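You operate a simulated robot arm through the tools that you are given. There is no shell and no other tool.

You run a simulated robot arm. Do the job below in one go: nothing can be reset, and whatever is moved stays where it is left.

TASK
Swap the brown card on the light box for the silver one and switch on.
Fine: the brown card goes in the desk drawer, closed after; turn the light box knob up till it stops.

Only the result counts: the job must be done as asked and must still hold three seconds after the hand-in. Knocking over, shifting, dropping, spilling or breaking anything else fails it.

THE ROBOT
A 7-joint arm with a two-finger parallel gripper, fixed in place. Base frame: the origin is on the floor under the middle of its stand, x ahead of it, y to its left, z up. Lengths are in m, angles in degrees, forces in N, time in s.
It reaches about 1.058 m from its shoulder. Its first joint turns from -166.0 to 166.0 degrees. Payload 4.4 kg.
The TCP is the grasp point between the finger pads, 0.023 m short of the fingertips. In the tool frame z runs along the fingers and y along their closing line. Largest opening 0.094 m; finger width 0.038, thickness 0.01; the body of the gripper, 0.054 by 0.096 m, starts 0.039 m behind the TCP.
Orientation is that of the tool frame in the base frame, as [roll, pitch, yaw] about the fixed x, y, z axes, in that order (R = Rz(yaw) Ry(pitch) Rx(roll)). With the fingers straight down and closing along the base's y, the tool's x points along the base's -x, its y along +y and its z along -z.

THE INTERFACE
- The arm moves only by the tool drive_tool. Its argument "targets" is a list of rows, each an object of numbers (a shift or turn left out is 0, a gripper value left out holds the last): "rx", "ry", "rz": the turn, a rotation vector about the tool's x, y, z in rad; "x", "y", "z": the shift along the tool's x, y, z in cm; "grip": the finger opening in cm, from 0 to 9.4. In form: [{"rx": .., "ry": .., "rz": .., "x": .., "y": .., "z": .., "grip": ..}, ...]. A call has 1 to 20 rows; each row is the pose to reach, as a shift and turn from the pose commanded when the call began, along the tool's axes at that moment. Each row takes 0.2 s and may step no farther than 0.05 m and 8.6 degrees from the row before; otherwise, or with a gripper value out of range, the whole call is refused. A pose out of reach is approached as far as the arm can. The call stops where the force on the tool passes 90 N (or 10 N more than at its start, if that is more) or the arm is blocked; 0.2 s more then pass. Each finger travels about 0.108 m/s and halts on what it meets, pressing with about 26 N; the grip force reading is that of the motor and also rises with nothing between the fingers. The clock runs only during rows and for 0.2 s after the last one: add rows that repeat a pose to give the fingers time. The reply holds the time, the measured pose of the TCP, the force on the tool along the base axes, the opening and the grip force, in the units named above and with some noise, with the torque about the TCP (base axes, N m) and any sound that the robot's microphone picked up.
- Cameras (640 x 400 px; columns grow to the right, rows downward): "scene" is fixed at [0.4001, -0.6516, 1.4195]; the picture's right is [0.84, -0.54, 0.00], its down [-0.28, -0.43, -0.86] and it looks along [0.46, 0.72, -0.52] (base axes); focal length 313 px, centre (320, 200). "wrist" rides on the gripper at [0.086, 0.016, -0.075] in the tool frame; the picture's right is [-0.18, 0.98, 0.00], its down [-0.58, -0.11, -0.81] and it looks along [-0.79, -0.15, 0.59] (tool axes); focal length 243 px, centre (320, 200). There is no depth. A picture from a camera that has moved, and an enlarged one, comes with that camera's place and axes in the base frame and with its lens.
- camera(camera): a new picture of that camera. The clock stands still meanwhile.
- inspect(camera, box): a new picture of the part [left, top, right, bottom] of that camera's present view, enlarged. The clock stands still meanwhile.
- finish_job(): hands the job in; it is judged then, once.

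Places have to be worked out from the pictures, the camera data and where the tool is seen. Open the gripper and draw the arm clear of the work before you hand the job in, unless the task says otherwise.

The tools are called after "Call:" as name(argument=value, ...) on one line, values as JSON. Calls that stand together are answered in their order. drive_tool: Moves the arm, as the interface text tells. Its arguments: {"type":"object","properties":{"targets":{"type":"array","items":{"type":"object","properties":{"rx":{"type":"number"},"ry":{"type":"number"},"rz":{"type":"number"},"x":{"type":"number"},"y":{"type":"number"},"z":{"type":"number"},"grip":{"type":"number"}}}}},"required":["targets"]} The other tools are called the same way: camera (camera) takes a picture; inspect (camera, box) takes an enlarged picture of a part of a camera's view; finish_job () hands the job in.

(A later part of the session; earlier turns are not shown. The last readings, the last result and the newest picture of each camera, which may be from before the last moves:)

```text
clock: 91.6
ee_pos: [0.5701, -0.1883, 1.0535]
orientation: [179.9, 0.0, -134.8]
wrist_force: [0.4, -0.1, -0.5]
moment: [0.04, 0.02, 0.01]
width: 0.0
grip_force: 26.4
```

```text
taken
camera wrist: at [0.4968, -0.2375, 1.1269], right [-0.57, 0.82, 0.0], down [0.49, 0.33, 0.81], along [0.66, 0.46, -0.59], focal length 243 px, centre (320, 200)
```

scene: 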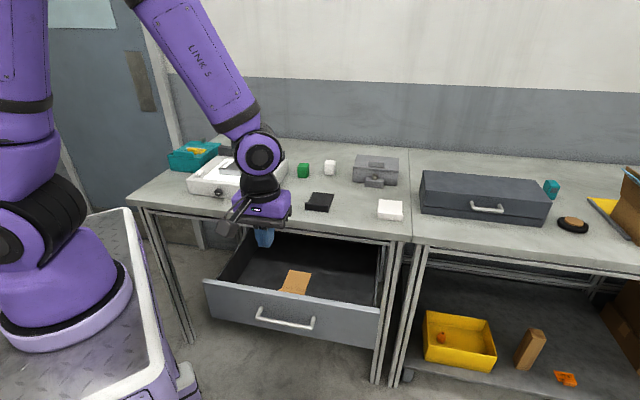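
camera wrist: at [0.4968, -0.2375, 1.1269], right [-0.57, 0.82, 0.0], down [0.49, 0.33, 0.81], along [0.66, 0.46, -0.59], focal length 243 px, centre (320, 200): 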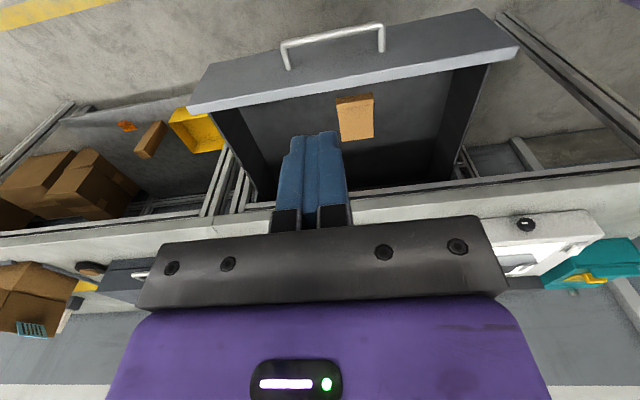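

This view shows the drawer, its handle and the brown card inside. I'll lower in front of the panel (e2≈0.27, clear of the handle) and then tilt 20° forward.

Call:
drive_tool(targets=[{"z": 4.5}, {"z": 9}, {"z": 13.5}, {"z": 18}, {"z": 22.5}, {"z": 25}, {"z": 25}])

Call:
drive_tool(targets=[{"ry": -0.117}, {"ry": -0.233}, {"ry": -0.35}, {"ry": -0.35}])

Call:
camera(camera="scene")

Call:
camera(camera="wrist")

```text
clock: 93.2
ee_pos: [0.5693, -0.1873, 0.803]
orientation: [179.9, 0.0, -135.0]
wrist_force: [0.2, 0.0, 0.2]
moment: [0.0, -0.01, 0.01]
width: 0.0
grip_force: 25.9
```

```text
clock: 94.2
ee_pos: [0.5686, -0.1883, 0.8016]
orientation: [179.9, 20.2, -135.0]
wrist_force: [0.6, -0.8, -0.6]
moment: [0.03, 0.0, -0.01]
width: 0.0001
grip_force: 26.0
```

```text
taken
```

scene: 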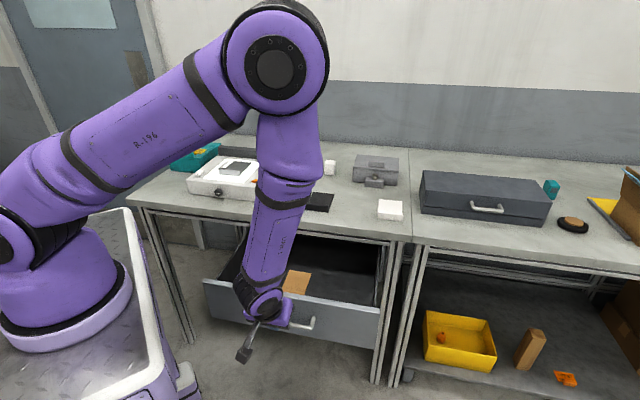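

```text
taken
camera wrist: at [0.4819, -0.2512, 0.8424], right [-0.57, 0.82, 0.06], down [0.27, 0.11, 0.96], along [0.77, 0.57, -0.28], focal length 243 px, centre (320, 200)
```

wrist: 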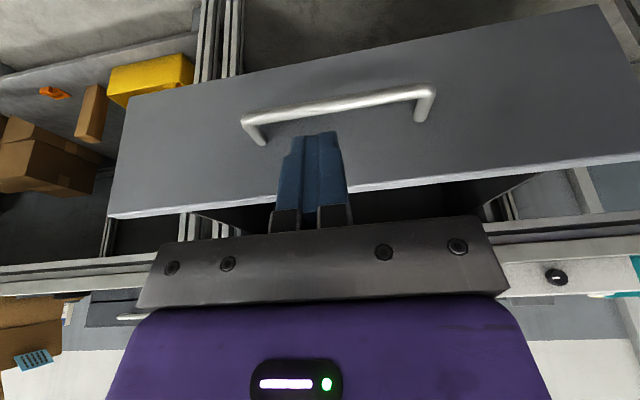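

The tilt was reached cleanly and the fingertips aim at the panel just above the handle. I'll lower 5.5 cm so the tips sit at z≈0.725, then check.

Call:
drive_tool(targets=[{"x": 0.63, "z": 1.72}, {"x": 1.26, "z": 3.45}, {"x": 1.88, "z": 5.17}, {"x": 1.88, "z": 5.17}])

Call:
drive_tool(targets=[{"x": -1.88, "z": 0.68}, {"x": -3.76, "z": 1.37}, {"x": -5.64, "z": 2.05}, {"x": -5.64, "z": 2.05}])

Call:
camera(camera="wrist")

Call:
inspect(camera="scene", box=[190, 190, 400, 350])

```text
clock: 95.2
ee_pos: [0.5702, -0.1891, 0.7474]
orientation: [179.9, 20.1, -134.9]
wrist_force: [-0.3, 0.8, -0.4]
moment: [-0.01, -0.01, -0.01]
width: 0.0002
grip_force: 25.6
```

```text
clock: 96.2
ee_pos: [0.6119, -0.1443, 0.7482]
orientation: [179.9, 20.1, -135.1]
wrist_force: [0.0, 0.6, -0.7]
moment: [-0.02, 0.04, -0.01]
width: 0.0
grip_force: 26.0
```

```text
taken
camera wrist: at [0.5247, -0.2081, 0.7874], right [-0.57, 0.82, 0.06], down [0.27, 0.11, 0.96], along [0.77, 0.56, -0.28], focal length 243 px, centre (320, 200)
```

wrist: 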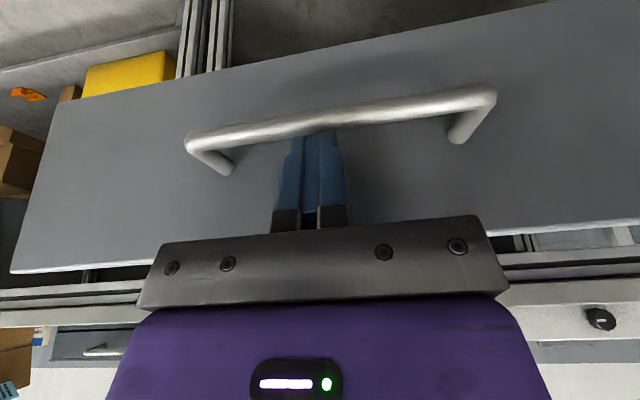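

```text
2.50 times, centred on (295, 270) of scene
camera zoom: at [0.4001, -0.6516, 1.4195], right [0.84, -0.54, 0.0], down [-0.28, -0.43, -0.86], along [0.46, 0.72, -0.52], focal length 782 px, centre (382, 25)
```

zoom: 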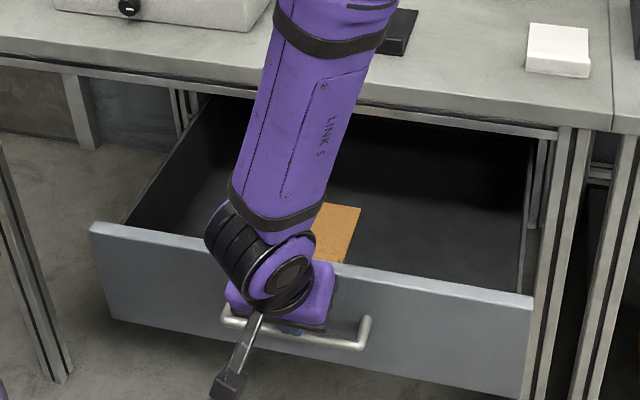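

The tips are just above the handle bar, about 1 cm from the panel. I'll push forward 4 cm and watch the drawer's resistance.

Call:
drive_tool(targets=[{"x": -0.94, "z": 0.34}, {"x": -1.88, "z": 0.68}, {"x": -2.82, "z": 1.03}, {"x": -3.76, "z": 1.37}])

Call:
inspect(camera="scene", box=[190, 190, 400, 350])

```text
clock: 97.2
ee_pos: [0.6412, -0.1179, 0.7485]
orientation: [179.9, 20.1, -135.1]
wrist_force: [0.0, -1.4, -0.4]
moment: [-0.02, 0.02, 0.01]
width: 0.0
grip_force: 26.6
```

```text
2.50 times, centred on (295, 270) of scene
camera zoom: at [0.4001, -0.6516, 1.4195], right [0.84, -0.54, 0.0], down [-0.28, -0.43, -0.86], along [0.46, 0.72, -0.52], focal length 782 px, centre (382, 25)
```

zoom: 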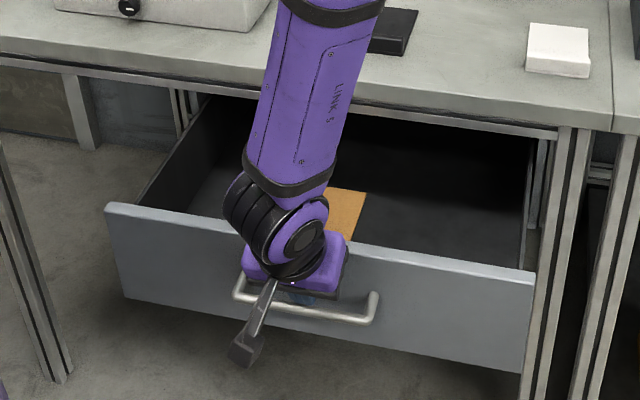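

The drawer is sliding freely with the push. I'll continue 12 cm at a slow pace.

Call:
drive_tool(targets=[{"x": -0.94, "z": 0.34}, {"x": -1.88, "z": 0.68}, {"x": -2.82, "z": 1.03}, {"x": -3.76, "z": 1.37}, {"x": -4.7, "z": 1.71}, {"x": -5.64, "z": 2.05}, {"x": -6.58, "z": 2.39}, {"x": -7.52, "z": 2.74}, {"x": -8.46, "z": 3.08}, {"x": -9.4, "z": 3.42}, {"x": -10.34, "z": 3.76}, {"x": -11.28, "z": 4.1}])

Call:
camera(camera="scene")

Call:
inspect(camera="scene", box=[190, 170, 400, 330])

Call:
camera(camera="wrist")

```text
clock: 99.8
ee_pos: [0.7252, -0.0313, 0.7484]
orientation: [179.9, 20.1, -135.0]
wrist_force: [-1.3, 2.0, 8.6]
moment: [0.01, 0.08, -0.02]
width: 0.0
grip_force: 25.7
```

```text
taken
```

scene: 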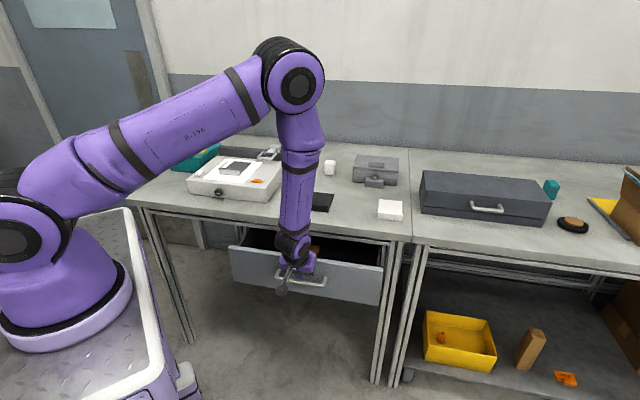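

```text
2.50 times, centred on (295, 250) of scene
camera zoom: at [0.4001, -0.6516, 1.4195], right [0.84, -0.54, 0.0], down [-0.28, -0.43, -0.86], along [0.46, 0.72, -0.52], focal length 782 px, centre (382, 75)
```

zoom: 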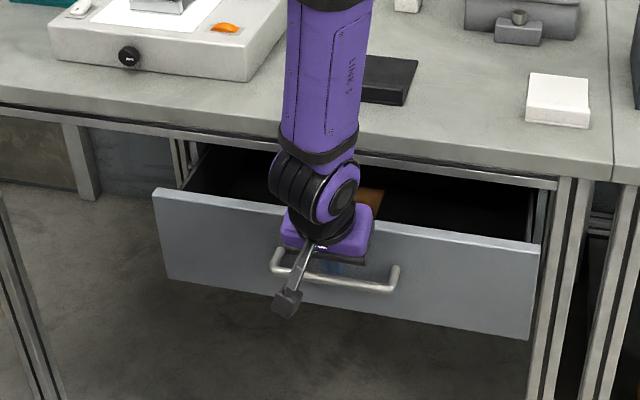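

```text
taken
camera wrist: at [0.6378, -0.0955, 0.788], right [-0.57, 0.82, 0.06], down [0.27, 0.11, 0.96], along [0.78, 0.56, -0.28], focal length 243 px, centre (320, 200)
```

wrist: 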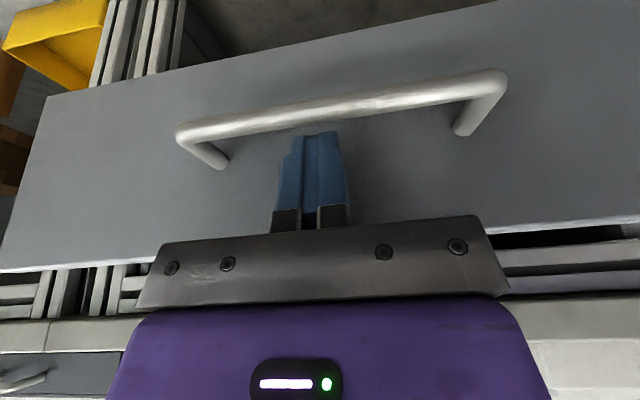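

The drawer is more than halfway in, and the forearm stays clear of the desk edge. I'll push another 5 cm.

Call:
drive_tool(targets=[{"x": -0.94, "z": 0.34}, {"x": -1.88, "z": 0.68}, {"x": -2.82, "z": 1.03}, {"x": -3.76, "z": 1.37}, {"x": -4.7, "z": 1.71}])

Call:
inspect(camera="scene", box=[190, 170, 400, 330])

Call:
camera(camera="wrist")

```text
clock: 101.0
ee_pos: [0.7611, 0.0033, 0.7482]
orientation: [179.9, 20.1, -135.1]
wrist_force: [-1.2, 3.1, 10.4]
moment: [-0.02, 0.07, -0.01]
width: 0.0
grip_force: 26.0
```

```text
2.50 times, centred on (295, 250) of scene
camera zoom: at [0.4001, -0.6516, 1.4195], right [0.84, -0.54, 0.0], down [-0.28, -0.43, -0.86], along [0.46, 0.72, -0.52], focal length 782 px, centre (382, 75)
```

zoom: 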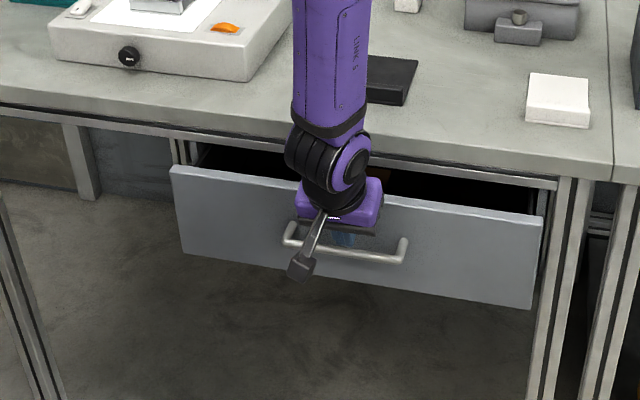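

```text
taken
camera wrist: at [0.6732, -0.0602, 0.7879], right [-0.57, 0.82, 0.06], down [0.27, 0.11, 0.96], along [0.78, 0.56, -0.28], focal length 243 px, centre (320, 200)
```

wrist: 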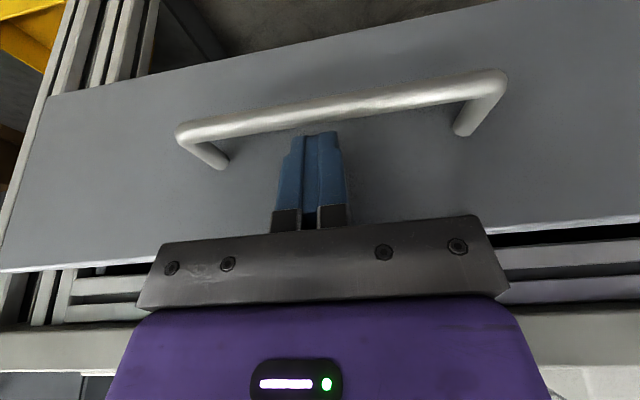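

The drawer is nearly closed, with the contact plane at e2≈0.567. I'll continue in 1 cm steps and check the force each time.

Call:
drive_tool(targets=[{"x": -0.47, "z": 0.17}, {"x": -0.94, "z": 0.34}, {"x": -1.41, "z": 0.51}, {"x": -1.88, "z": 0.68}])

Call:
inspect(camera="scene", box=[190, 170, 400, 330])

```text
clock: 102.0
ee_pos: [0.7739, 0.0166, 0.7474]
orientation: [179.8, 20.1, -135.0]
wrist_force: [-2.9, 1.2, 9.2]
moment: [-0.04, 0.09, 0.05]
width: 0.0002
grip_force: 26.4
```

```text
2.50 times, centred on (295, 250) of scene
camera zoom: at [0.4001, -0.6516, 1.4195], right [0.84, -0.54, 0.0], down [-0.28, -0.43, -0.86], along [0.46, 0.72, -0.52], focal length 782 px, centre (382, 75)
```

zoom: 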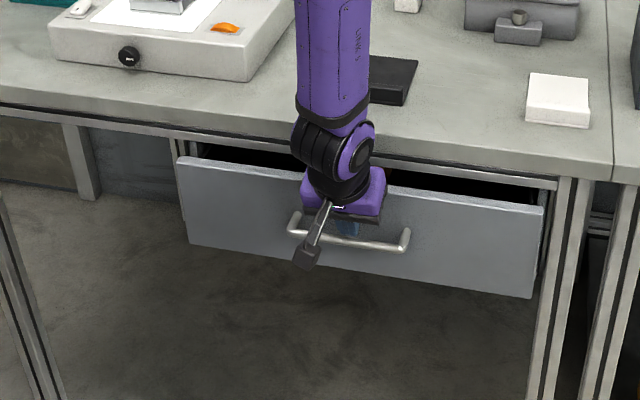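

Resistance is still low (about 9 N) and there is still a visible gap behind the panel. I'll push on.

Call:
drive_tool(targets=[{"x": -0.47, "z": 0.17}, {"x": -0.94, "z": 0.34}, {"x": -1.41, "z": 0.51}, {"x": -1.88, "z": 0.68}])

Call:
inspect(camera="scene", box=[190, 170, 400, 330])

Call:
camera(camera="wrist")

```text
clock: 103.0
ee_pos: [0.7887, 0.0307, 0.7479]
orientation: [-180.0, 20.1, -134.9]
wrist_force: [-3.0, 1.9, 11.0]
moment: [-0.09, 0.08, 0.04]
width: 0.0001
grip_force: 26.3
```

```text
2.50 times, centred on (295, 250) of scene
camera zoom: at [0.4001, -0.6516, 1.4195], right [0.84, -0.54, 0.0], down [-0.28, -0.43, -0.86], along [0.46, 0.72, -0.52], focal length 782 px, centre (382, 75)
```

zoom: 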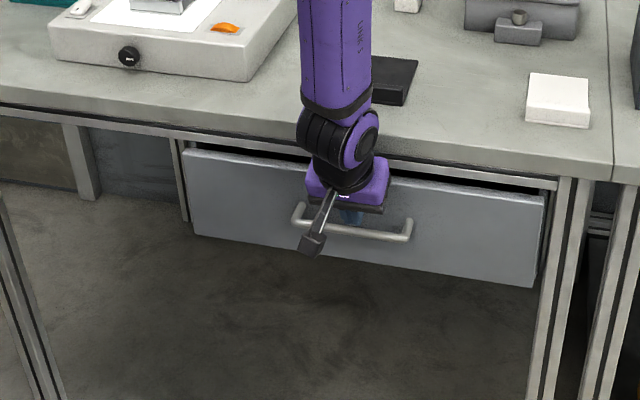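

```text
taken
camera wrist: at [0.7013, -0.0323, 0.7879], right [-0.57, 0.82, 0.06], down [0.27, 0.11, 0.96], along [0.77, 0.57, -0.28], focal length 243 px, centre (320, 200)
```

wrist: 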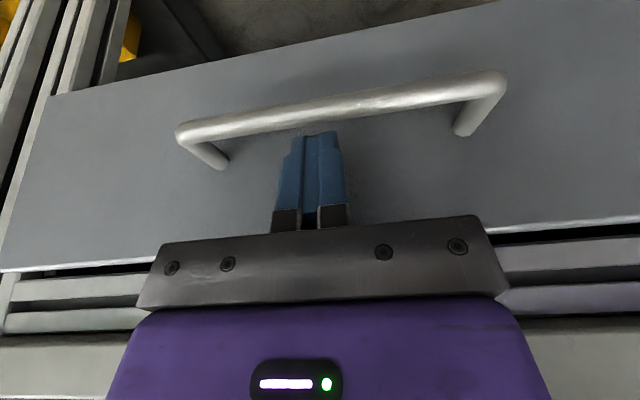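

The panel is almost flush with the frame and forces are still only sliding friction. I'll push another 1.5 cm in small steps.

Call:
drive_tool(targets=[{"x": -0.35, "z": 0.13}, {"x": -0.7, "z": 0.255}, {"x": -1.05, "z": 0.38}, {"x": -1.41, "z": 0.51}])

Call:
inspect(camera="scene", box=[190, 170, 400, 330])

Call:
camera(camera="wrist")

```text
clock: 104.0
ee_pos: [0.7916, 0.034, 0.7485]
orientation: [179.7, 19.2, -135.1]
wrist_force: [-41.1, -29.4, 52.4]
moment: [2.29, -1.85, 0.73]
width: 0.0001
grip_force: 25.6
stopped in row 4: the force on the tool passed its limit at 100 N (the readings are from after the stop); the commanded pose is now the measured one
```

```text
2.50 times, centred on (295, 250) of scene
camera zoom: at [0.4001, -0.6516, 1.4195], right [0.84, -0.54, 0.0], down [-0.28, -0.43, -0.86], along [0.46, 0.72, -0.52], focal length 782 px, centre (382, 75)
```

zoom: 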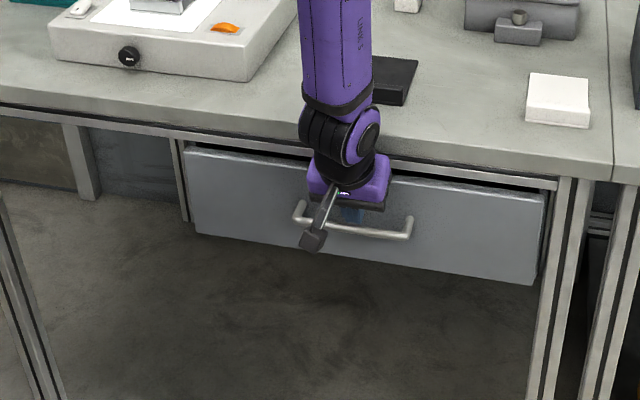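

```text
taken
camera wrist: at [0.7048, -0.0289, 0.7894], right [-0.57, 0.82, 0.06], down [0.28, 0.12, 0.95], along [0.77, 0.56, -0.3], focal length 243 px, centre (320, 200)
```

wrist: 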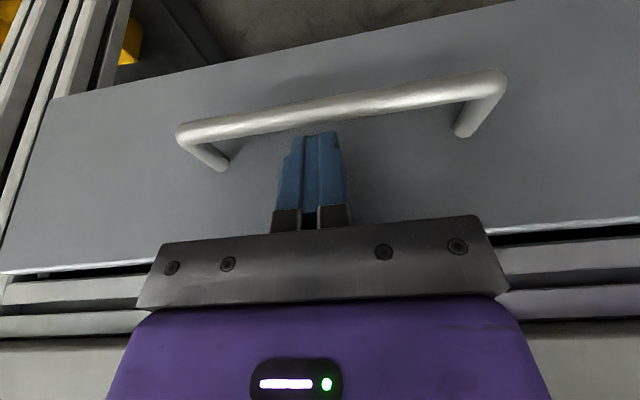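

The push stopped at about 100 N, and the moment implies contact 4–5 cm above the TCP, so the gripper body is hitting the rail rather than the drawer stop. I'll back off 7 cm and look.

Call:
drive_tool(targets=[{"x": 0.94, "z": -0.34}, {"x": 2.82, "z": -1.03}, {"x": 4.7, "z": -1.71, "ry": -0.015}, {"x": 6.58, "z": -2.39, "ry": -0.015}, {"x": 6.58, "z": -2.39, "ry": -0.015}])

Call:
camera(camera="wrist")

Call:
inspect(camera="scene", box=[190, 170, 400, 330])

```text
clock: 105.2
ee_pos: [0.7452, -0.0141, 0.7475]
orientation: [179.8, 20.4, -135.1]
wrist_force: [-0.4, -1.1, 47.2]
moment: [-0.23, 0.26, -0.14]
width: 0.0002
grip_force: 26.0
```

```text
taken
camera wrist: at [0.6572, -0.0764, 0.7874], right [-0.57, 0.82, 0.07], down [0.27, 0.11, 0.96], along [0.78, 0.57, -0.28], focal length 243 px, centre (320, 200)
```

wrist: 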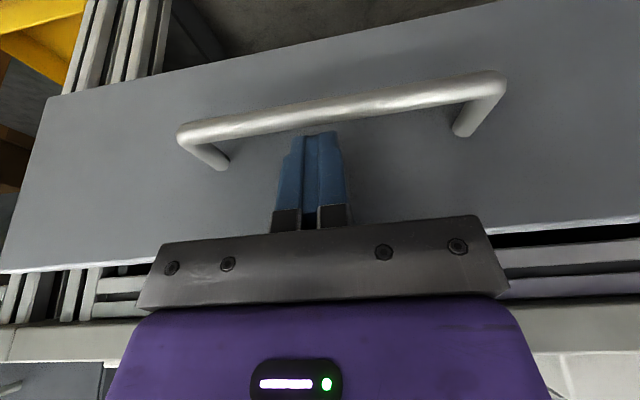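

```text
2.50 times, centred on (295, 250) of scene
camera zoom: at [0.4001, -0.6516, 1.4195], right [0.84, -0.54, 0.0], down [-0.28, -0.43, -0.86], along [0.46, 0.72, -0.52], focal length 782 px, centre (382, 75)
```

zoom: 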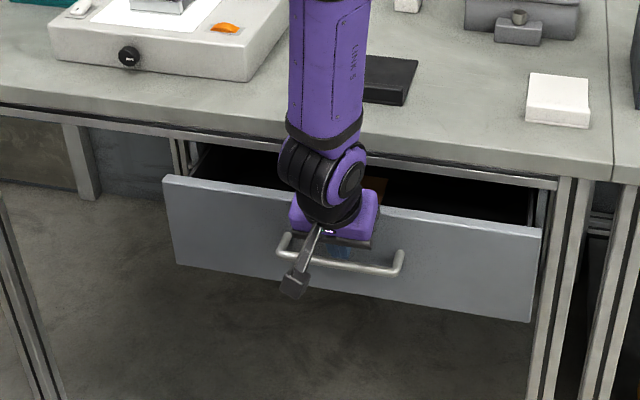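

The drawer slid back out with the hand and there is 47 N upward, so the fingertips are wedged against the handle bar. I'll lift straight up to free them.

Call:
drive_tool(targets=[{"x": -0.17, "z": -0.47}, {"x": -0.51, "z": -1.41}, {"x": -1.03, "z": -2.82}, {"x": -1.37, "z": -3.76}, {"x": -1.37, "z": -3.76}])

Call:
camera(camera="wrist")

Call:
inspect(camera="scene", box=[190, 170, 400, 330])

```text
clock: 106.4
ee_pos: [0.745, -0.0132, 0.7867]
orientation: [179.7, 20.1, -135.0]
wrist_force: [-0.1, -0.1, -0.4]
moment: [-0.04, 0.02, -0.02]
width: 0.0
grip_force: 26.3
```

```text
taken
camera wrist: at [0.6579, -0.0765, 0.8261], right [-0.57, 0.82, 0.07], down [0.27, 0.11, 0.96], along [0.77, 0.57, -0.28], focal length 243 px, centre (320, 200)
```

wrist: 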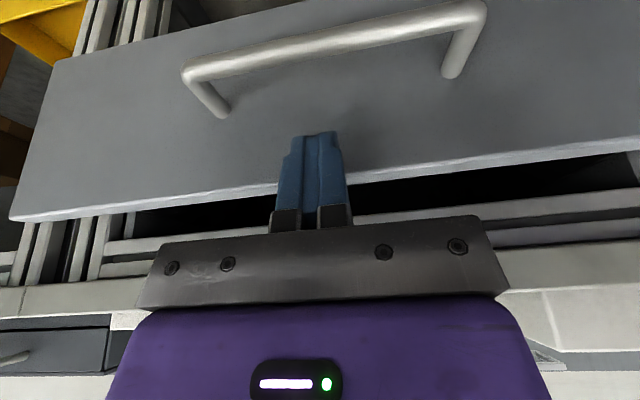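

```text
2.50 times, centred on (295, 250) of scene
camera zoom: at [0.4001, -0.6516, 1.4195], right [0.84, -0.54, 0.0], down [-0.28, -0.43, -0.86], along [0.46, 0.72, -0.52], focal length 782 px, centre (382, 75)
```

zoom: 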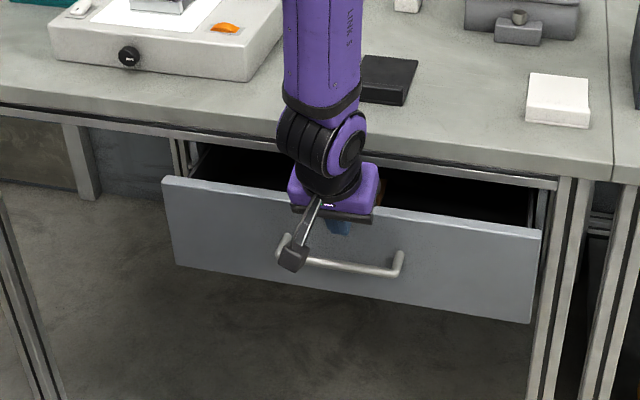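

Freed, with forces back at zero. I'll back away, move left of the handle to e1≈0.39 and lower, so the fingertips push on the flat panel below rail level.

Call:
drive_tool(targets=[{"x": 2.0, "z": -0.73}, {"x": 4.7, "z": -1.71}, {"x": 7.52, "z": -2.74}, {"x": 7.52, "z": -2.74, "y": 4}, {"x": 7.52, "z": -2.74, "y": 8}, {"x": 7.52, "z": -2.74, "y": 12}, {"x": 7.52, "z": -2.74, "y": 14.6}, {"x": 8.6, "z": 0.24, "y": 14.6}, {"x": 9.7, "z": 3.2, "y": 14.6}, {"x": 10.77, "z": 6.19, "y": 14.6}, {"x": 10.77, "z": 6.19, "y": 14.6}])

Call:
camera(camera="wrist")

Call:
camera(camera="scene")

```text
clock: 108.8
ee_pos: [0.5862, 0.0353, 0.6928]
orientation: [179.7, 20.3, -135.1]
wrist_force: [0.9, -0.9, -1.3]
moment: [-0.01, -0.01, -0.01]
width: 0.0
grip_force: 26.4
```

```text
taken
camera wrist: at [0.4987, -0.0287, 0.7319], right [-0.57, 0.82, 0.07], down [0.27, 0.11, 0.96], along [0.77, 0.57, -0.28], focal length 243 px, centre (320, 200)
```

wrist: 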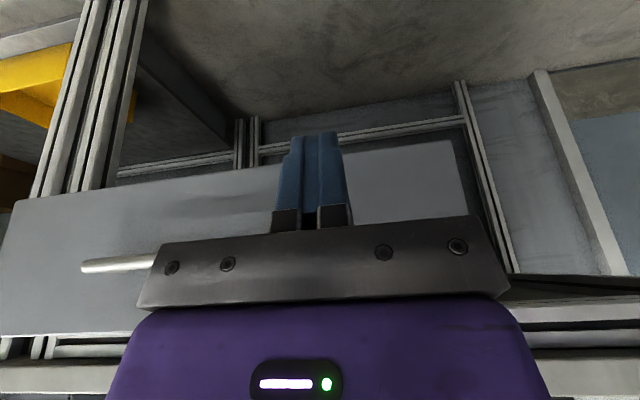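

```text
taken
```

scene: 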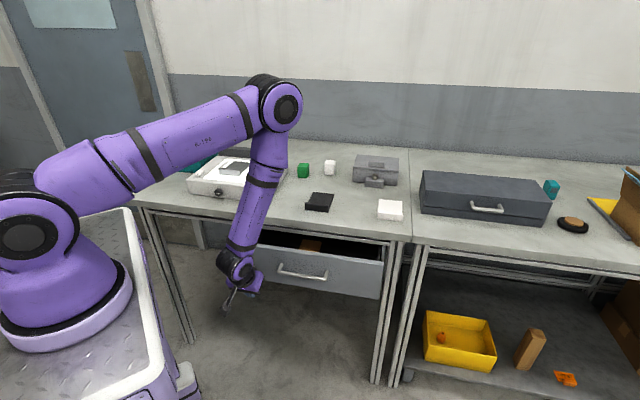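

The fingers now face the flat part of the panel, left of the handle. I'll push forward along the depth axis.

Call:
drive_tool(targets=[{"x": -1.88, "z": 0.68}, {"x": -3.76, "z": 1.37}, {"x": -5.64, "z": 2.05}, {"x": -6.58, "z": 2.39}, {"x": -7.52, "z": 2.74}, {"x": -8.46, "z": 3.08}, {"x": -9.4, "z": 3.42}])

Call:
camera(camera="wrist")

Call:
inspect(camera="scene", box=[190, 170, 400, 330])

```text
clock: 110.4
ee_pos: [0.6556, 0.1051, 0.6925]
orientation: [179.6, 20.1, -135.2]
wrist_force: [-0.5, 0.3, 0.4]
moment: [-0.01, -0.02, 0.0]
width: 0.0
grip_force: 25.6
```

```text
taken
camera wrist: at [0.5686, 0.0417, 0.7318], right [-0.57, 0.82, 0.07], down [0.27, 0.11, 0.96], along [0.77, 0.57, -0.28], focal length 243 px, centre (320, 200)
```

wrist: 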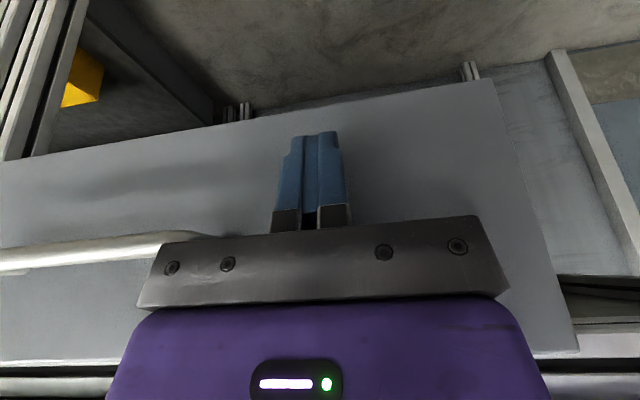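

```text
2.50 times, centred on (295, 250) of scene
camera zoom: at [0.4001, -0.6516, 1.4195], right [0.84, -0.54, 0.0], down [-0.28, -0.43, -0.86], along [0.46, 0.72, -0.52], focal length 782 px, centre (382, 75)
```

zoom: 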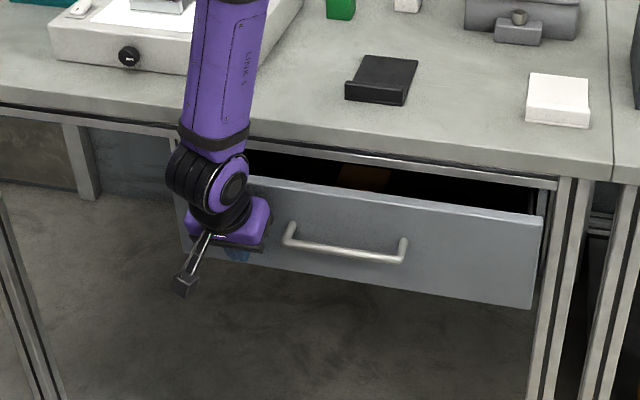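

Contact has been made and the drawer moves in with negligible resistance. I'll push on in 1 cm steps.

Call:
drive_tool(targets=[{"x": -0.94, "z": 0.34}, {"x": -1.88, "z": 0.68}, {"x": -2.82, "z": 1.03}, {"x": -3.76, "z": 1.37}])

Call:
inspect(camera="scene", box=[190, 170, 400, 330])

Call:
camera(camera="wrist")

```text
clock: 111.4
ee_pos: [0.6846, 0.1328, 0.6924]
orientation: [179.8, 20.2, -135.2]
wrist_force: [-0.2, -0.7, -0.5]
moment: [0.02, -0.02, 0.01]
width: 0.0
grip_force: 26.0
```

```text
2.50 times, centred on (295, 250) of scene
camera zoom: at [0.4001, -0.6516, 1.4195], right [0.84, -0.54, 0.0], down [-0.28, -0.43, -0.86], along [0.46, 0.72, -0.52], focal length 782 px, centre (382, 75)
```

zoom: 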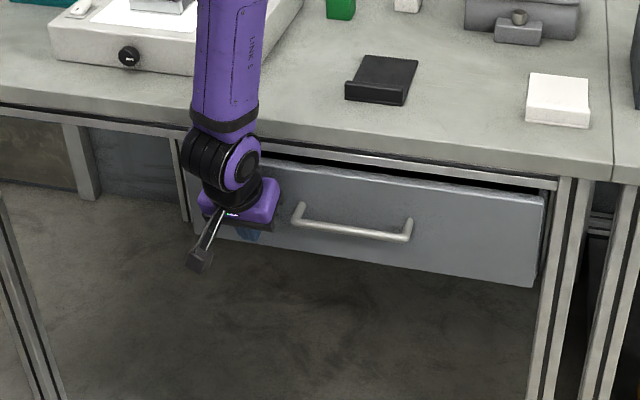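

```text
taken
camera wrist: at [0.5971, 0.0699, 0.732], right [-0.57, 0.82, 0.07], down [0.27, 0.11, 0.96], along [0.77, 0.57, -0.28], focal length 243 px, centre (320, 200)
```

wrist: 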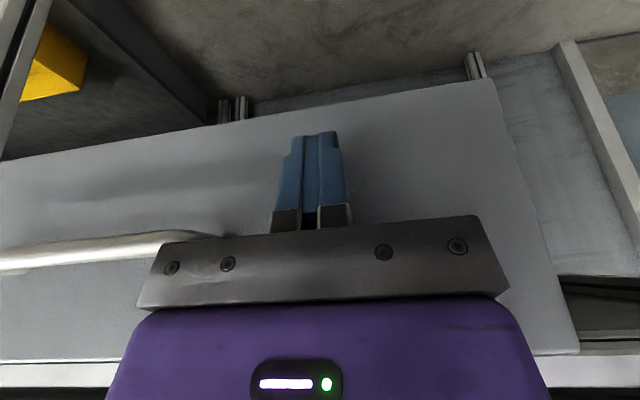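

The panel is again near the frame and forces are zero between moves. I'll continue in 5 mm steps.

Call:
drive_tool(targets=[{"x": -0.47, "z": 0.17}, {"x": -0.94, "z": 0.34}, {"x": -1.41, "z": 0.51}])

Call:
inspect(camera="scene", box=[190, 170, 400, 330])

```text
clock: 112.2
ee_pos: [0.6943, 0.1437, 0.6934]
orientation: [179.7, 20.1, -135.2]
wrist_force: [-4.1, -3.4, 3.1]
moment: [0.28, -0.22, 0.09]
width: 0.0
grip_force: 26.0
```

```text
2.50 times, centred on (295, 250) of scene
camera zoom: at [0.4001, -0.6516, 1.4195], right [0.84, -0.54, 0.0], down [-0.28, -0.43, -0.86], along [0.46, 0.72, -0.52], focal length 782 px, centre (382, 75)
```

zoom: 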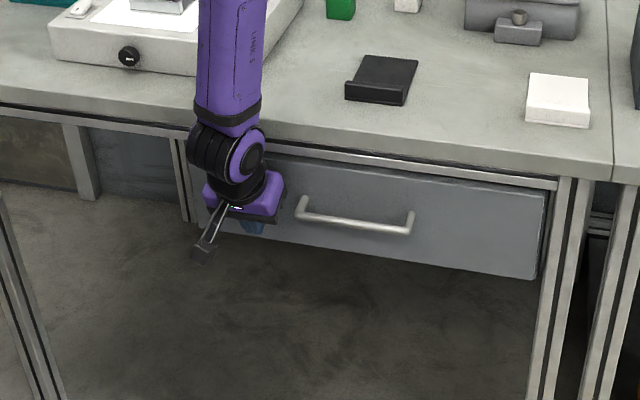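

The panel now looks flush under the rail, with only a light 5 N contact. I'll push a few more millimetres to confirm the hard stop.

Call:
drive_tool(targets=[{"x": -0.28, "z": 0.1}, {"x": -0.56, "z": 0.2}, {"x": -0.56, "z": 0.2}])

Call:
inspect(camera="scene", box=[190, 170, 400, 330])

```text
clock: 113.0
ee_pos: [0.6941, 0.1427, 0.6925]
orientation: [179.7, 19.7, -135.3]
wrist_force: [-54.0, -57.0, 24.0]
moment: [3.83, -3.68, 0.23]
width: 0.0
grip_force: 25.9
```

```text
2.50 times, centred on (295, 250) of scene
camera zoom: at [0.4001, -0.6516, 1.4195], right [0.84, -0.54, 0.0], down [-0.28, -0.43, -0.86], along [0.46, 0.72, -0.52], focal length 782 px, centre (382, 75)
```

zoom: 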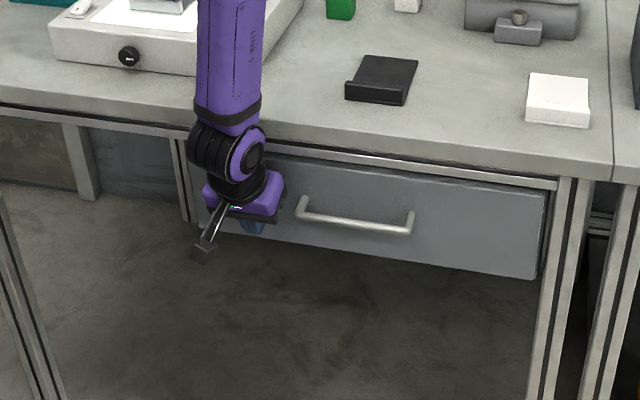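

That is a hard stop: no advance at about 78 N. I'll back off, which cannot hook the handle from here, and look at whether the drawer is really closed.

Call:
drive_tool(targets=[{"x": 0.5, "z": -0.17}, {"x": 1.88, "z": -0.68}, {"x": 5.64, "z": -2.05}, {"x": 9.4, "z": -3.42}, {"x": 13.16, "z": -4.8}, {"x": 16.0, "z": -5.8}, {"x": 16.0, "z": -5.8}])

Call:
camera(camera="wrist")

Call:
inspect(camera="scene", box=[190, 170, 400, 330])

```text
clock: 114.6
ee_pos: [0.5785, 0.0293, 0.6918]
orientation: [179.7, 20.2, -135.2]
wrist_force: [1.1, 0.7, 0.0]
moment: [0.0, 0.0, 0.0]
width: 0.0001
grip_force: 26.7
```

```text
taken
camera wrist: at [0.4907, -0.0349, 0.7313], right [-0.57, 0.82, 0.07], down [0.27, 0.11, 0.96], along [0.78, 0.57, -0.28], focal length 243 px, centre (320, 200)
```

wrist: 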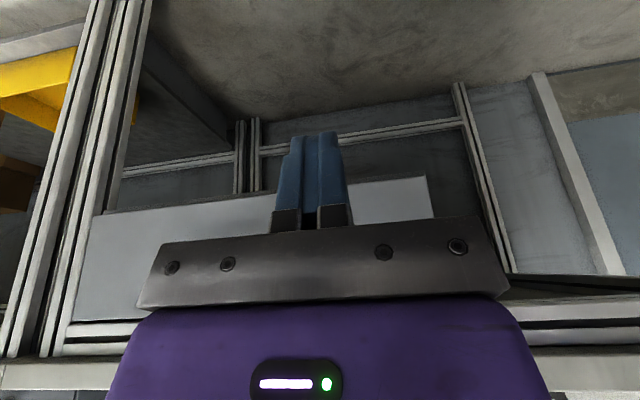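

```text
2.50 times, centred on (295, 250) of scene
camera zoom: at [0.4001, -0.6516, 1.4195], right [0.84, -0.54, 0.0], down [-0.28, -0.43, -0.86], along [0.46, 0.72, -0.52], focal length 782 px, centre (382, 75)
```

zoom: 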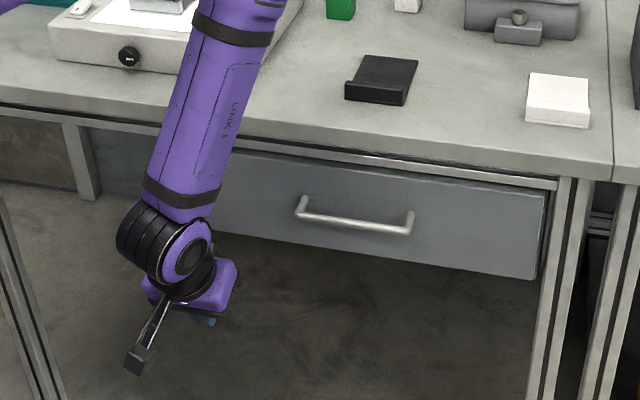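

The drawer stayed in. I'll zoom in on its top seam and right edge to judge any remaining gap.

Call:
inspect(camera="scene", box=[350, 210, 422, 290])

Call:
inspect(camera="scene", box=[270, 210, 370, 270])

Call:
inspect(camera="wrist", box=[0, 180, 170, 380])

```text
5.00 times, centred on (386, 250) of scene
camera zoom: at [0.4001, -0.6516, 1.4195], right [0.84, -0.54, 0.0], down [-0.28, -0.43, -0.86], along [0.46, 0.72, -0.52], focal length 1565 px, centre (-10, -50)
```

zoom: 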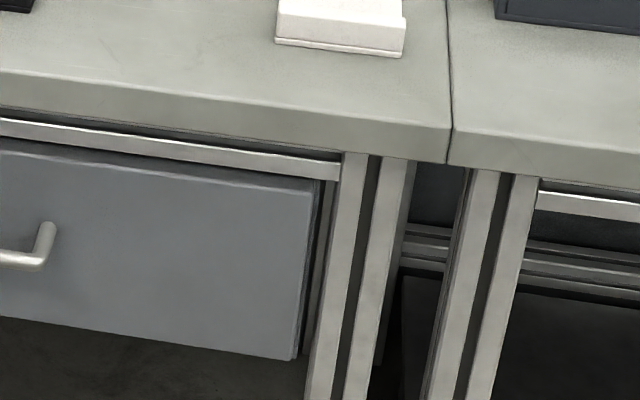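

```text
6.40 times, centred on (320, 240) of scene
camera zoom: at [0.4001, -0.6516, 1.4195], right [0.84, -0.54, 0.0], down [-0.28, -0.43, -0.86], along [0.46, 0.72, -0.52], focal length 2003 px, centre (320, -56)
```

zoom: 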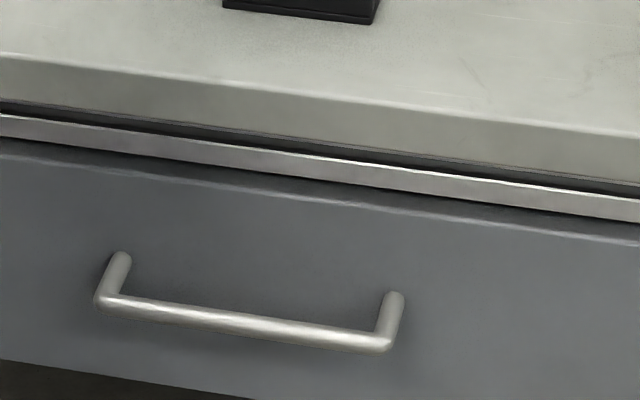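

```text
2.00 times, centred on (85, 280) of wrist
camera zoom: at [0.4907, -0.0349, 0.7313], right [-0.57, 0.82, 0.07], down [0.27, 0.11, 0.96], along [0.78, 0.57, -0.28], focal length 485 px, centre (790, 40)
```

zoom: 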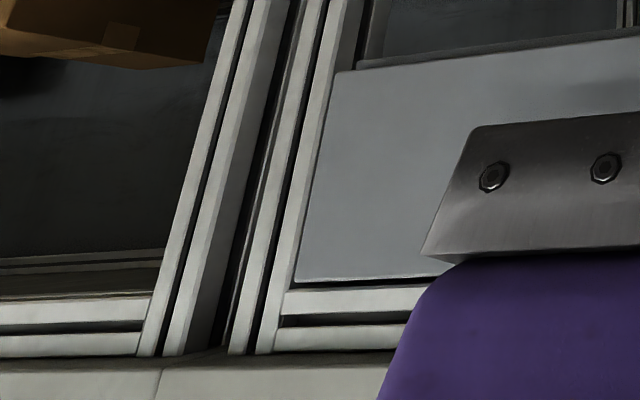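

The panel front now measures e2≈0.61–0.615, in line with the rail. To be sure that was the drawer's own stop, I'll push again through the handle bar, where the hand stays well clear of the desk.

Call:
drive_tool(targets=[{"y": -4}, {"y": -8}, {"y": -12}, {"y": -14.8}, {"y": -14.8, "x": -1.88, "z": 0.68}, {"y": -14.8, "x": -3.76, "z": 1.37}, {"y": -14.8, "x": -5.64, "z": 2.05}, {"y": -14.8, "x": -7.52, "z": 2.74}, {"y": -14.8, "x": -9.4, "z": 3.42}, {"y": -14.8, "x": -9.4, "z": 3.42}])

Call:
camera(camera="wrist")

Call:
inspect(camera="scene", box=[190, 170, 400, 330])

```text
clock: 116.8
ee_pos: [0.7549, -0.0045, 0.6903]
orientation: [179.7, 20.2, -135.2]
wrist_force: [1.0, -0.7, 0.0]
moment: [0.0, 0.01, 0.04]
width: 0.0002
grip_force: 25.9
```

```text
taken
camera wrist: at [0.6673, -0.0696, 0.7307], right [-0.57, 0.82, 0.07], down [0.27, 0.11, 0.96], along [0.78, 0.56, -0.28], focal length 243 px, centre (320, 200)
```

wrist: 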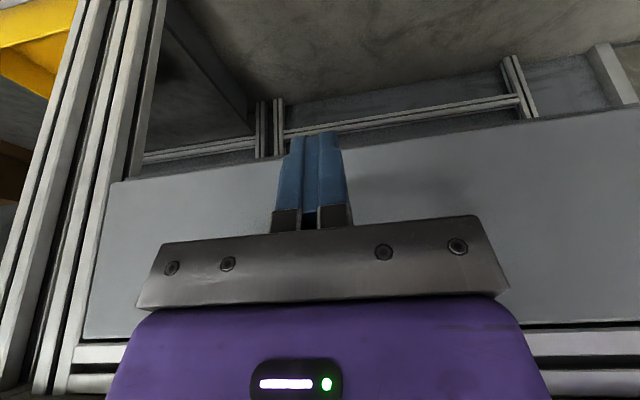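

```text
2.50 times, centred on (295, 250) of scene
camera zoom: at [0.4001, -0.6516, 1.4195], right [0.84, -0.54, 0.0], down [-0.28, -0.43, -0.86], along [0.46, 0.72, -0.52], focal length 782 px, centre (382, 75)
```

zoom: 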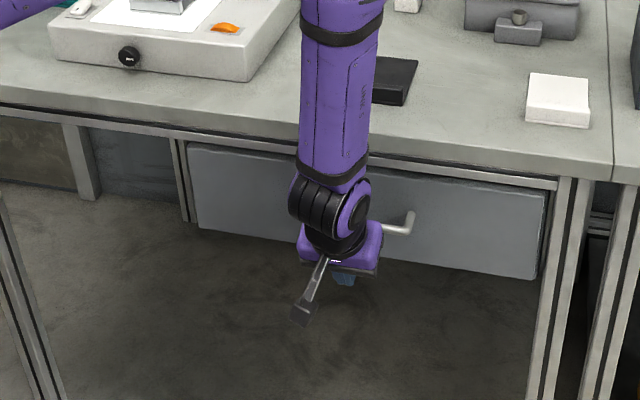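

The handle bar is just ahead of the fingers. I'll advance in small steps and look for resistance.

Call:
drive_tool(targets=[{"x": -0.47, "z": 0.17}, {"x": -0.94, "z": 0.34}, {"x": -0.94, "z": 0.34}])

Call:
drive_tool(targets=[{"x": -0.28, "z": 0.1}, {"x": -0.56, "z": 0.2}, {"x": -0.56, "z": 0.2}])

```text
clock: 117.6
ee_pos: [0.762, 0.0012, 0.6912]
orientation: [179.7, 20.2, -135.1]
wrist_force: [-0.1, 0.0, 0.4]
moment: [-0.01, 0.02, 0.01]
width: 0.0
grip_force: 26.1
```

```text
clock: 118.4
ee_pos: [0.7652, 0.0064, 0.6911]
orientation: [179.8, 20.2, -135.1]
wrist_force: [-1.1, 0.6, 0.4]
moment: [0.02, 0.01, -0.01]
width: 0.0
grip_force: 26.1
```

Call:
drive_tool(targets=[{"x": -0.28, "z": 0.1}, {"x": -0.56, "z": 0.2}, {"x": -0.56, "z": 0.2}])

Call:
inspect(camera="scene", box=[270, 210, 420, 300])

```text
clock: 119.2
ee_pos: [0.7701, 0.0103, 0.6912]
orientation: [179.6, 20.2, -135.1]
wrist_force: [-0.2, -1.3, -0.4]
moment: [0.02, -0.04, 0.0]
width: 0.0
grip_force: 26.0
```

```text
4.27 times, centred on (345, 255) of scene
camera zoom: at [0.4001, -0.6516, 1.4195], right [0.84, -0.54, 0.0], down [-0.28, -0.43, -0.86], along [0.46, 0.72, -0.52], focal length 1335 px, centre (213, -35)
```

zoom: 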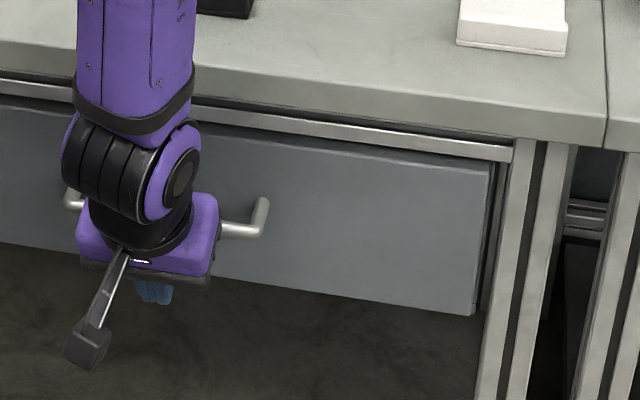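

Still free, and the bar should be only millimetres ahead. I'll continue.

Call:
drive_tool(targets=[{"x": -0.28, "z": 0.1}, {"x": -0.56, "z": 0.2}, {"x": -0.56, "z": 0.2}])

Call:
drive_tool(targets=[{"x": -0.28, "z": 0.1}, {"x": -0.56, "z": 0.2}, {"x": -0.56, "z": 0.2}])

```text
clock: 120.0
ee_pos: [0.7742, 0.0145, 0.6916]
orientation: [179.8, 20.2, -135.1]
wrist_force: [0.5, -0.4, -0.2]
moment: [0.02, 0.02, -0.02]
width: 0.0
grip_force: 26.5
```

```text
clock: 120.8
ee_pos: [0.7776, 0.0178, 0.6913]
orientation: [179.7, 20.1, -135.1]
wrist_force: [-0.8, 0.0, -0.5]
moment: [0.03, 0.02, -0.03]
width: 0.0
grip_force: 26.1
```

No resistance yet at e2≈0.562. I'll check whether the drawer is moving or the fingers simply haven't reached the bar.

Call:
inspect(camera="scene", box=[270, 210, 420, 300])

Call:
camera(camera="wrist")

```text
4.27 times, centred on (345, 255) of scene
camera zoom: at [0.4001, -0.6516, 1.4195], right [0.84, -0.54, 0.0], down [-0.28, -0.43, -0.86], along [0.46, 0.72, -0.52], focal length 1335 px, centre (213, -35)
```

zoom: 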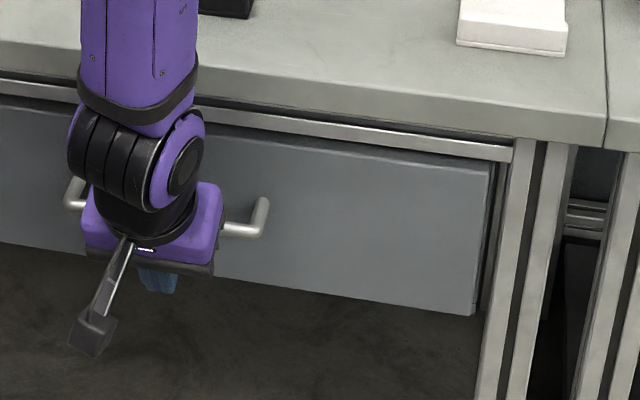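

```text
taken
camera wrist: at [0.6905, -0.0459, 0.7313], right [-0.57, 0.82, 0.07], down [0.27, 0.11, 0.96], along [0.77, 0.57, -0.28], focal length 243 px, centre (320, 200)
```

wrist: 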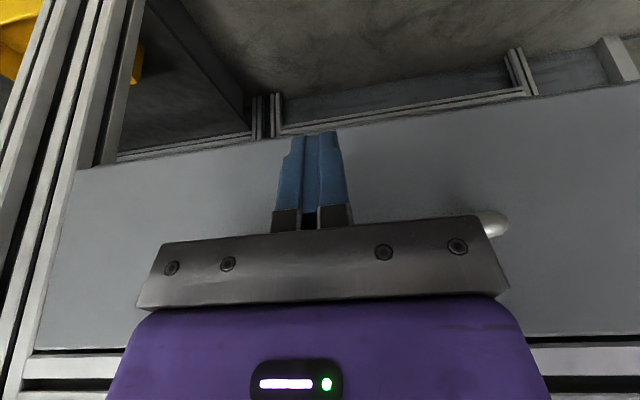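

The drawer has not moved, so the fingers have simply not reached the bar. I'll continue in small steps.

Call:
drive_tool(targets=[{"x": -0.28, "z": 0.1}, {"x": -0.56, "z": 0.2}, {"x": -0.56, "z": 0.2}])

Call:
drive_tool(targets=[{"x": -0.28, "z": 0.1}, {"x": -0.56, "z": 0.2}, {"x": -0.56, "z": 0.2}])

```text
clock: 121.6
ee_pos: [0.783, 0.0213, 0.6912]
orientation: [179.7, 20.1, -135.2]
wrist_force: [0.2, 0.0, 0.5]
moment: [-0.03, -0.01, -0.01]
width: 0.0001
grip_force: 25.8
```

```text
clock: 122.4
ee_pos: [0.7831, 0.022, 0.6915]
orientation: [179.5, 19.8, -135.3]
wrist_force: [-47.1, -40.5, 5.2]
moment: [0.95, -1.1, 0.19]
width: 0.0
grip_force: 26.5
```

Contact through the handle gives an immediate hard stop at 62 N, acting at handle height, and the drawer does not move. So the drawer is fully closed, and I'll back away.

Call:
drive_tool(targets=[{"x": 0.5, "z": -0.17}, {"x": 2.82, "z": -1.03}, {"x": 6.58, "z": -2.39}, {"x": 10.3, "z": -3.76}, {"x": 14.1, "z": -5.13}, {"x": 17.9, "z": -6.5}, {"x": 17.9, "z": -6.5}])

Call:
inspect(camera="scene", box=[190, 170, 422, 330])

Call:
camera(camera="wrist")

```text
clock: 124.0
ee_pos: [0.6516, -0.1086, 0.6908]
orientation: [179.7, 20.2, -135.2]
wrist_force: [0.1, -0.5, 0.4]
moment: [0.01, 0.02, -0.03]
width: 0.0003
grip_force: 25.5
```

```text
2.50 times, centred on (306, 250) of scene
camera zoom: at [0.4001, -0.6516, 1.4195], right [0.84, -0.54, 0.0], down [-0.28, -0.43, -0.86], along [0.46, 0.72, -0.52], focal length 782 px, centre (355, 75)
```

zoom: 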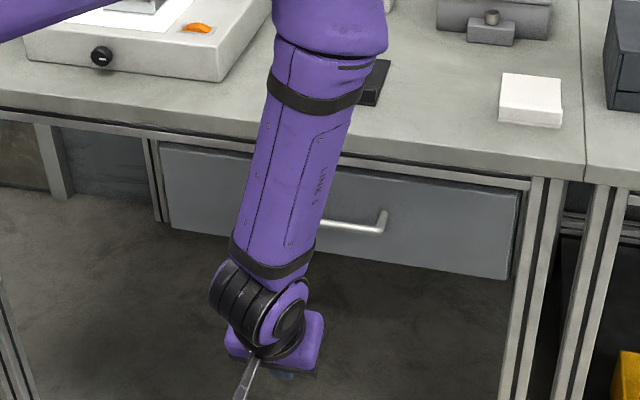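

```text
taken
camera wrist: at [0.5635, -0.1717, 0.7303], right [-0.57, 0.82, 0.07], down [0.27, 0.11, 0.96], along [0.77, 0.57, -0.28], focal length 243 px, centre (320, 200)
```

wrist: 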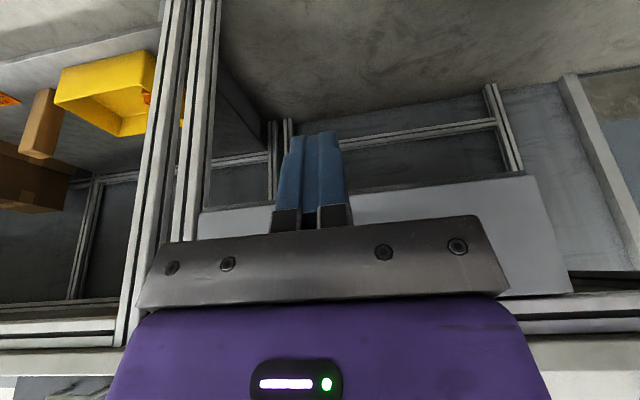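

The drawer stays closed. I'll raise the arm well clear of the desk edge, undo the tilt and open the gripper.

Call:
drive_tool(targets=[{"x": -1.37, "z": -3.76}, {"x": -2.74, "z": -7.52}, {"x": -4.1, "z": -11.3}, {"x": -5.47, "z": -15.0}, {"x": -6.84, "z": -18.8}, {"x": -8.2, "z": -22.6}, {"x": -9.58, "z": -26.3}, {"x": -10.94, "z": -30.1, "ry": 0.117}, {"x": -12.3, "z": -33.8, "ry": 0.233}, {"x": -13.0, "z": -35.7, "ry": 0.35, "grip": 3}, {"x": -13.0, "z": -35.7, "ry": 0.35, "grip": 6}, {"x": -13.0, "z": -35.7, "ry": 0.35, "grip": 6}])

Call:
camera(camera="scene")

Call:
camera(camera="wrist")

```text
clock: 126.6
ee_pos: [0.6521, -0.1098, 1.0727]
orientation: [179.8, 0.1, -135.0]
wrist_force: [-0.6, 0.2, -0.1]
moment: [0.01, -0.01, -0.02]
width: 0.06
grip_force: 0.0
```

```text
taken
```

scene: 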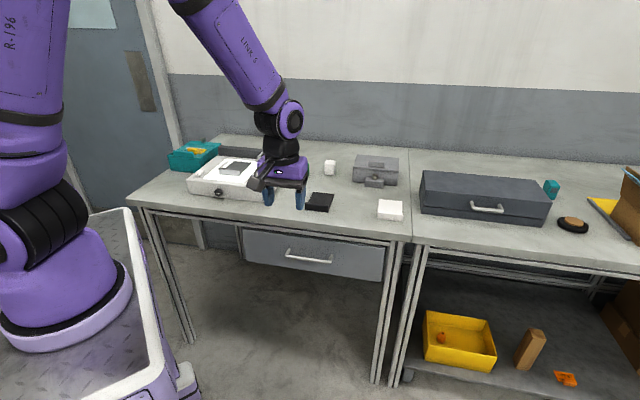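

```text
taken
camera wrist: at [0.5785, -0.1593, 1.1452], right [-0.56, 0.83, 0.0], down [0.49, 0.33, 0.81], along [0.66, 0.46, -0.59], focal length 243 px, centre (320, 200)
```

wrist: 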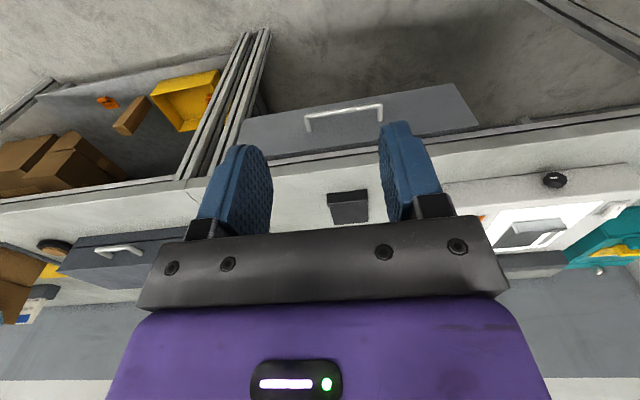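

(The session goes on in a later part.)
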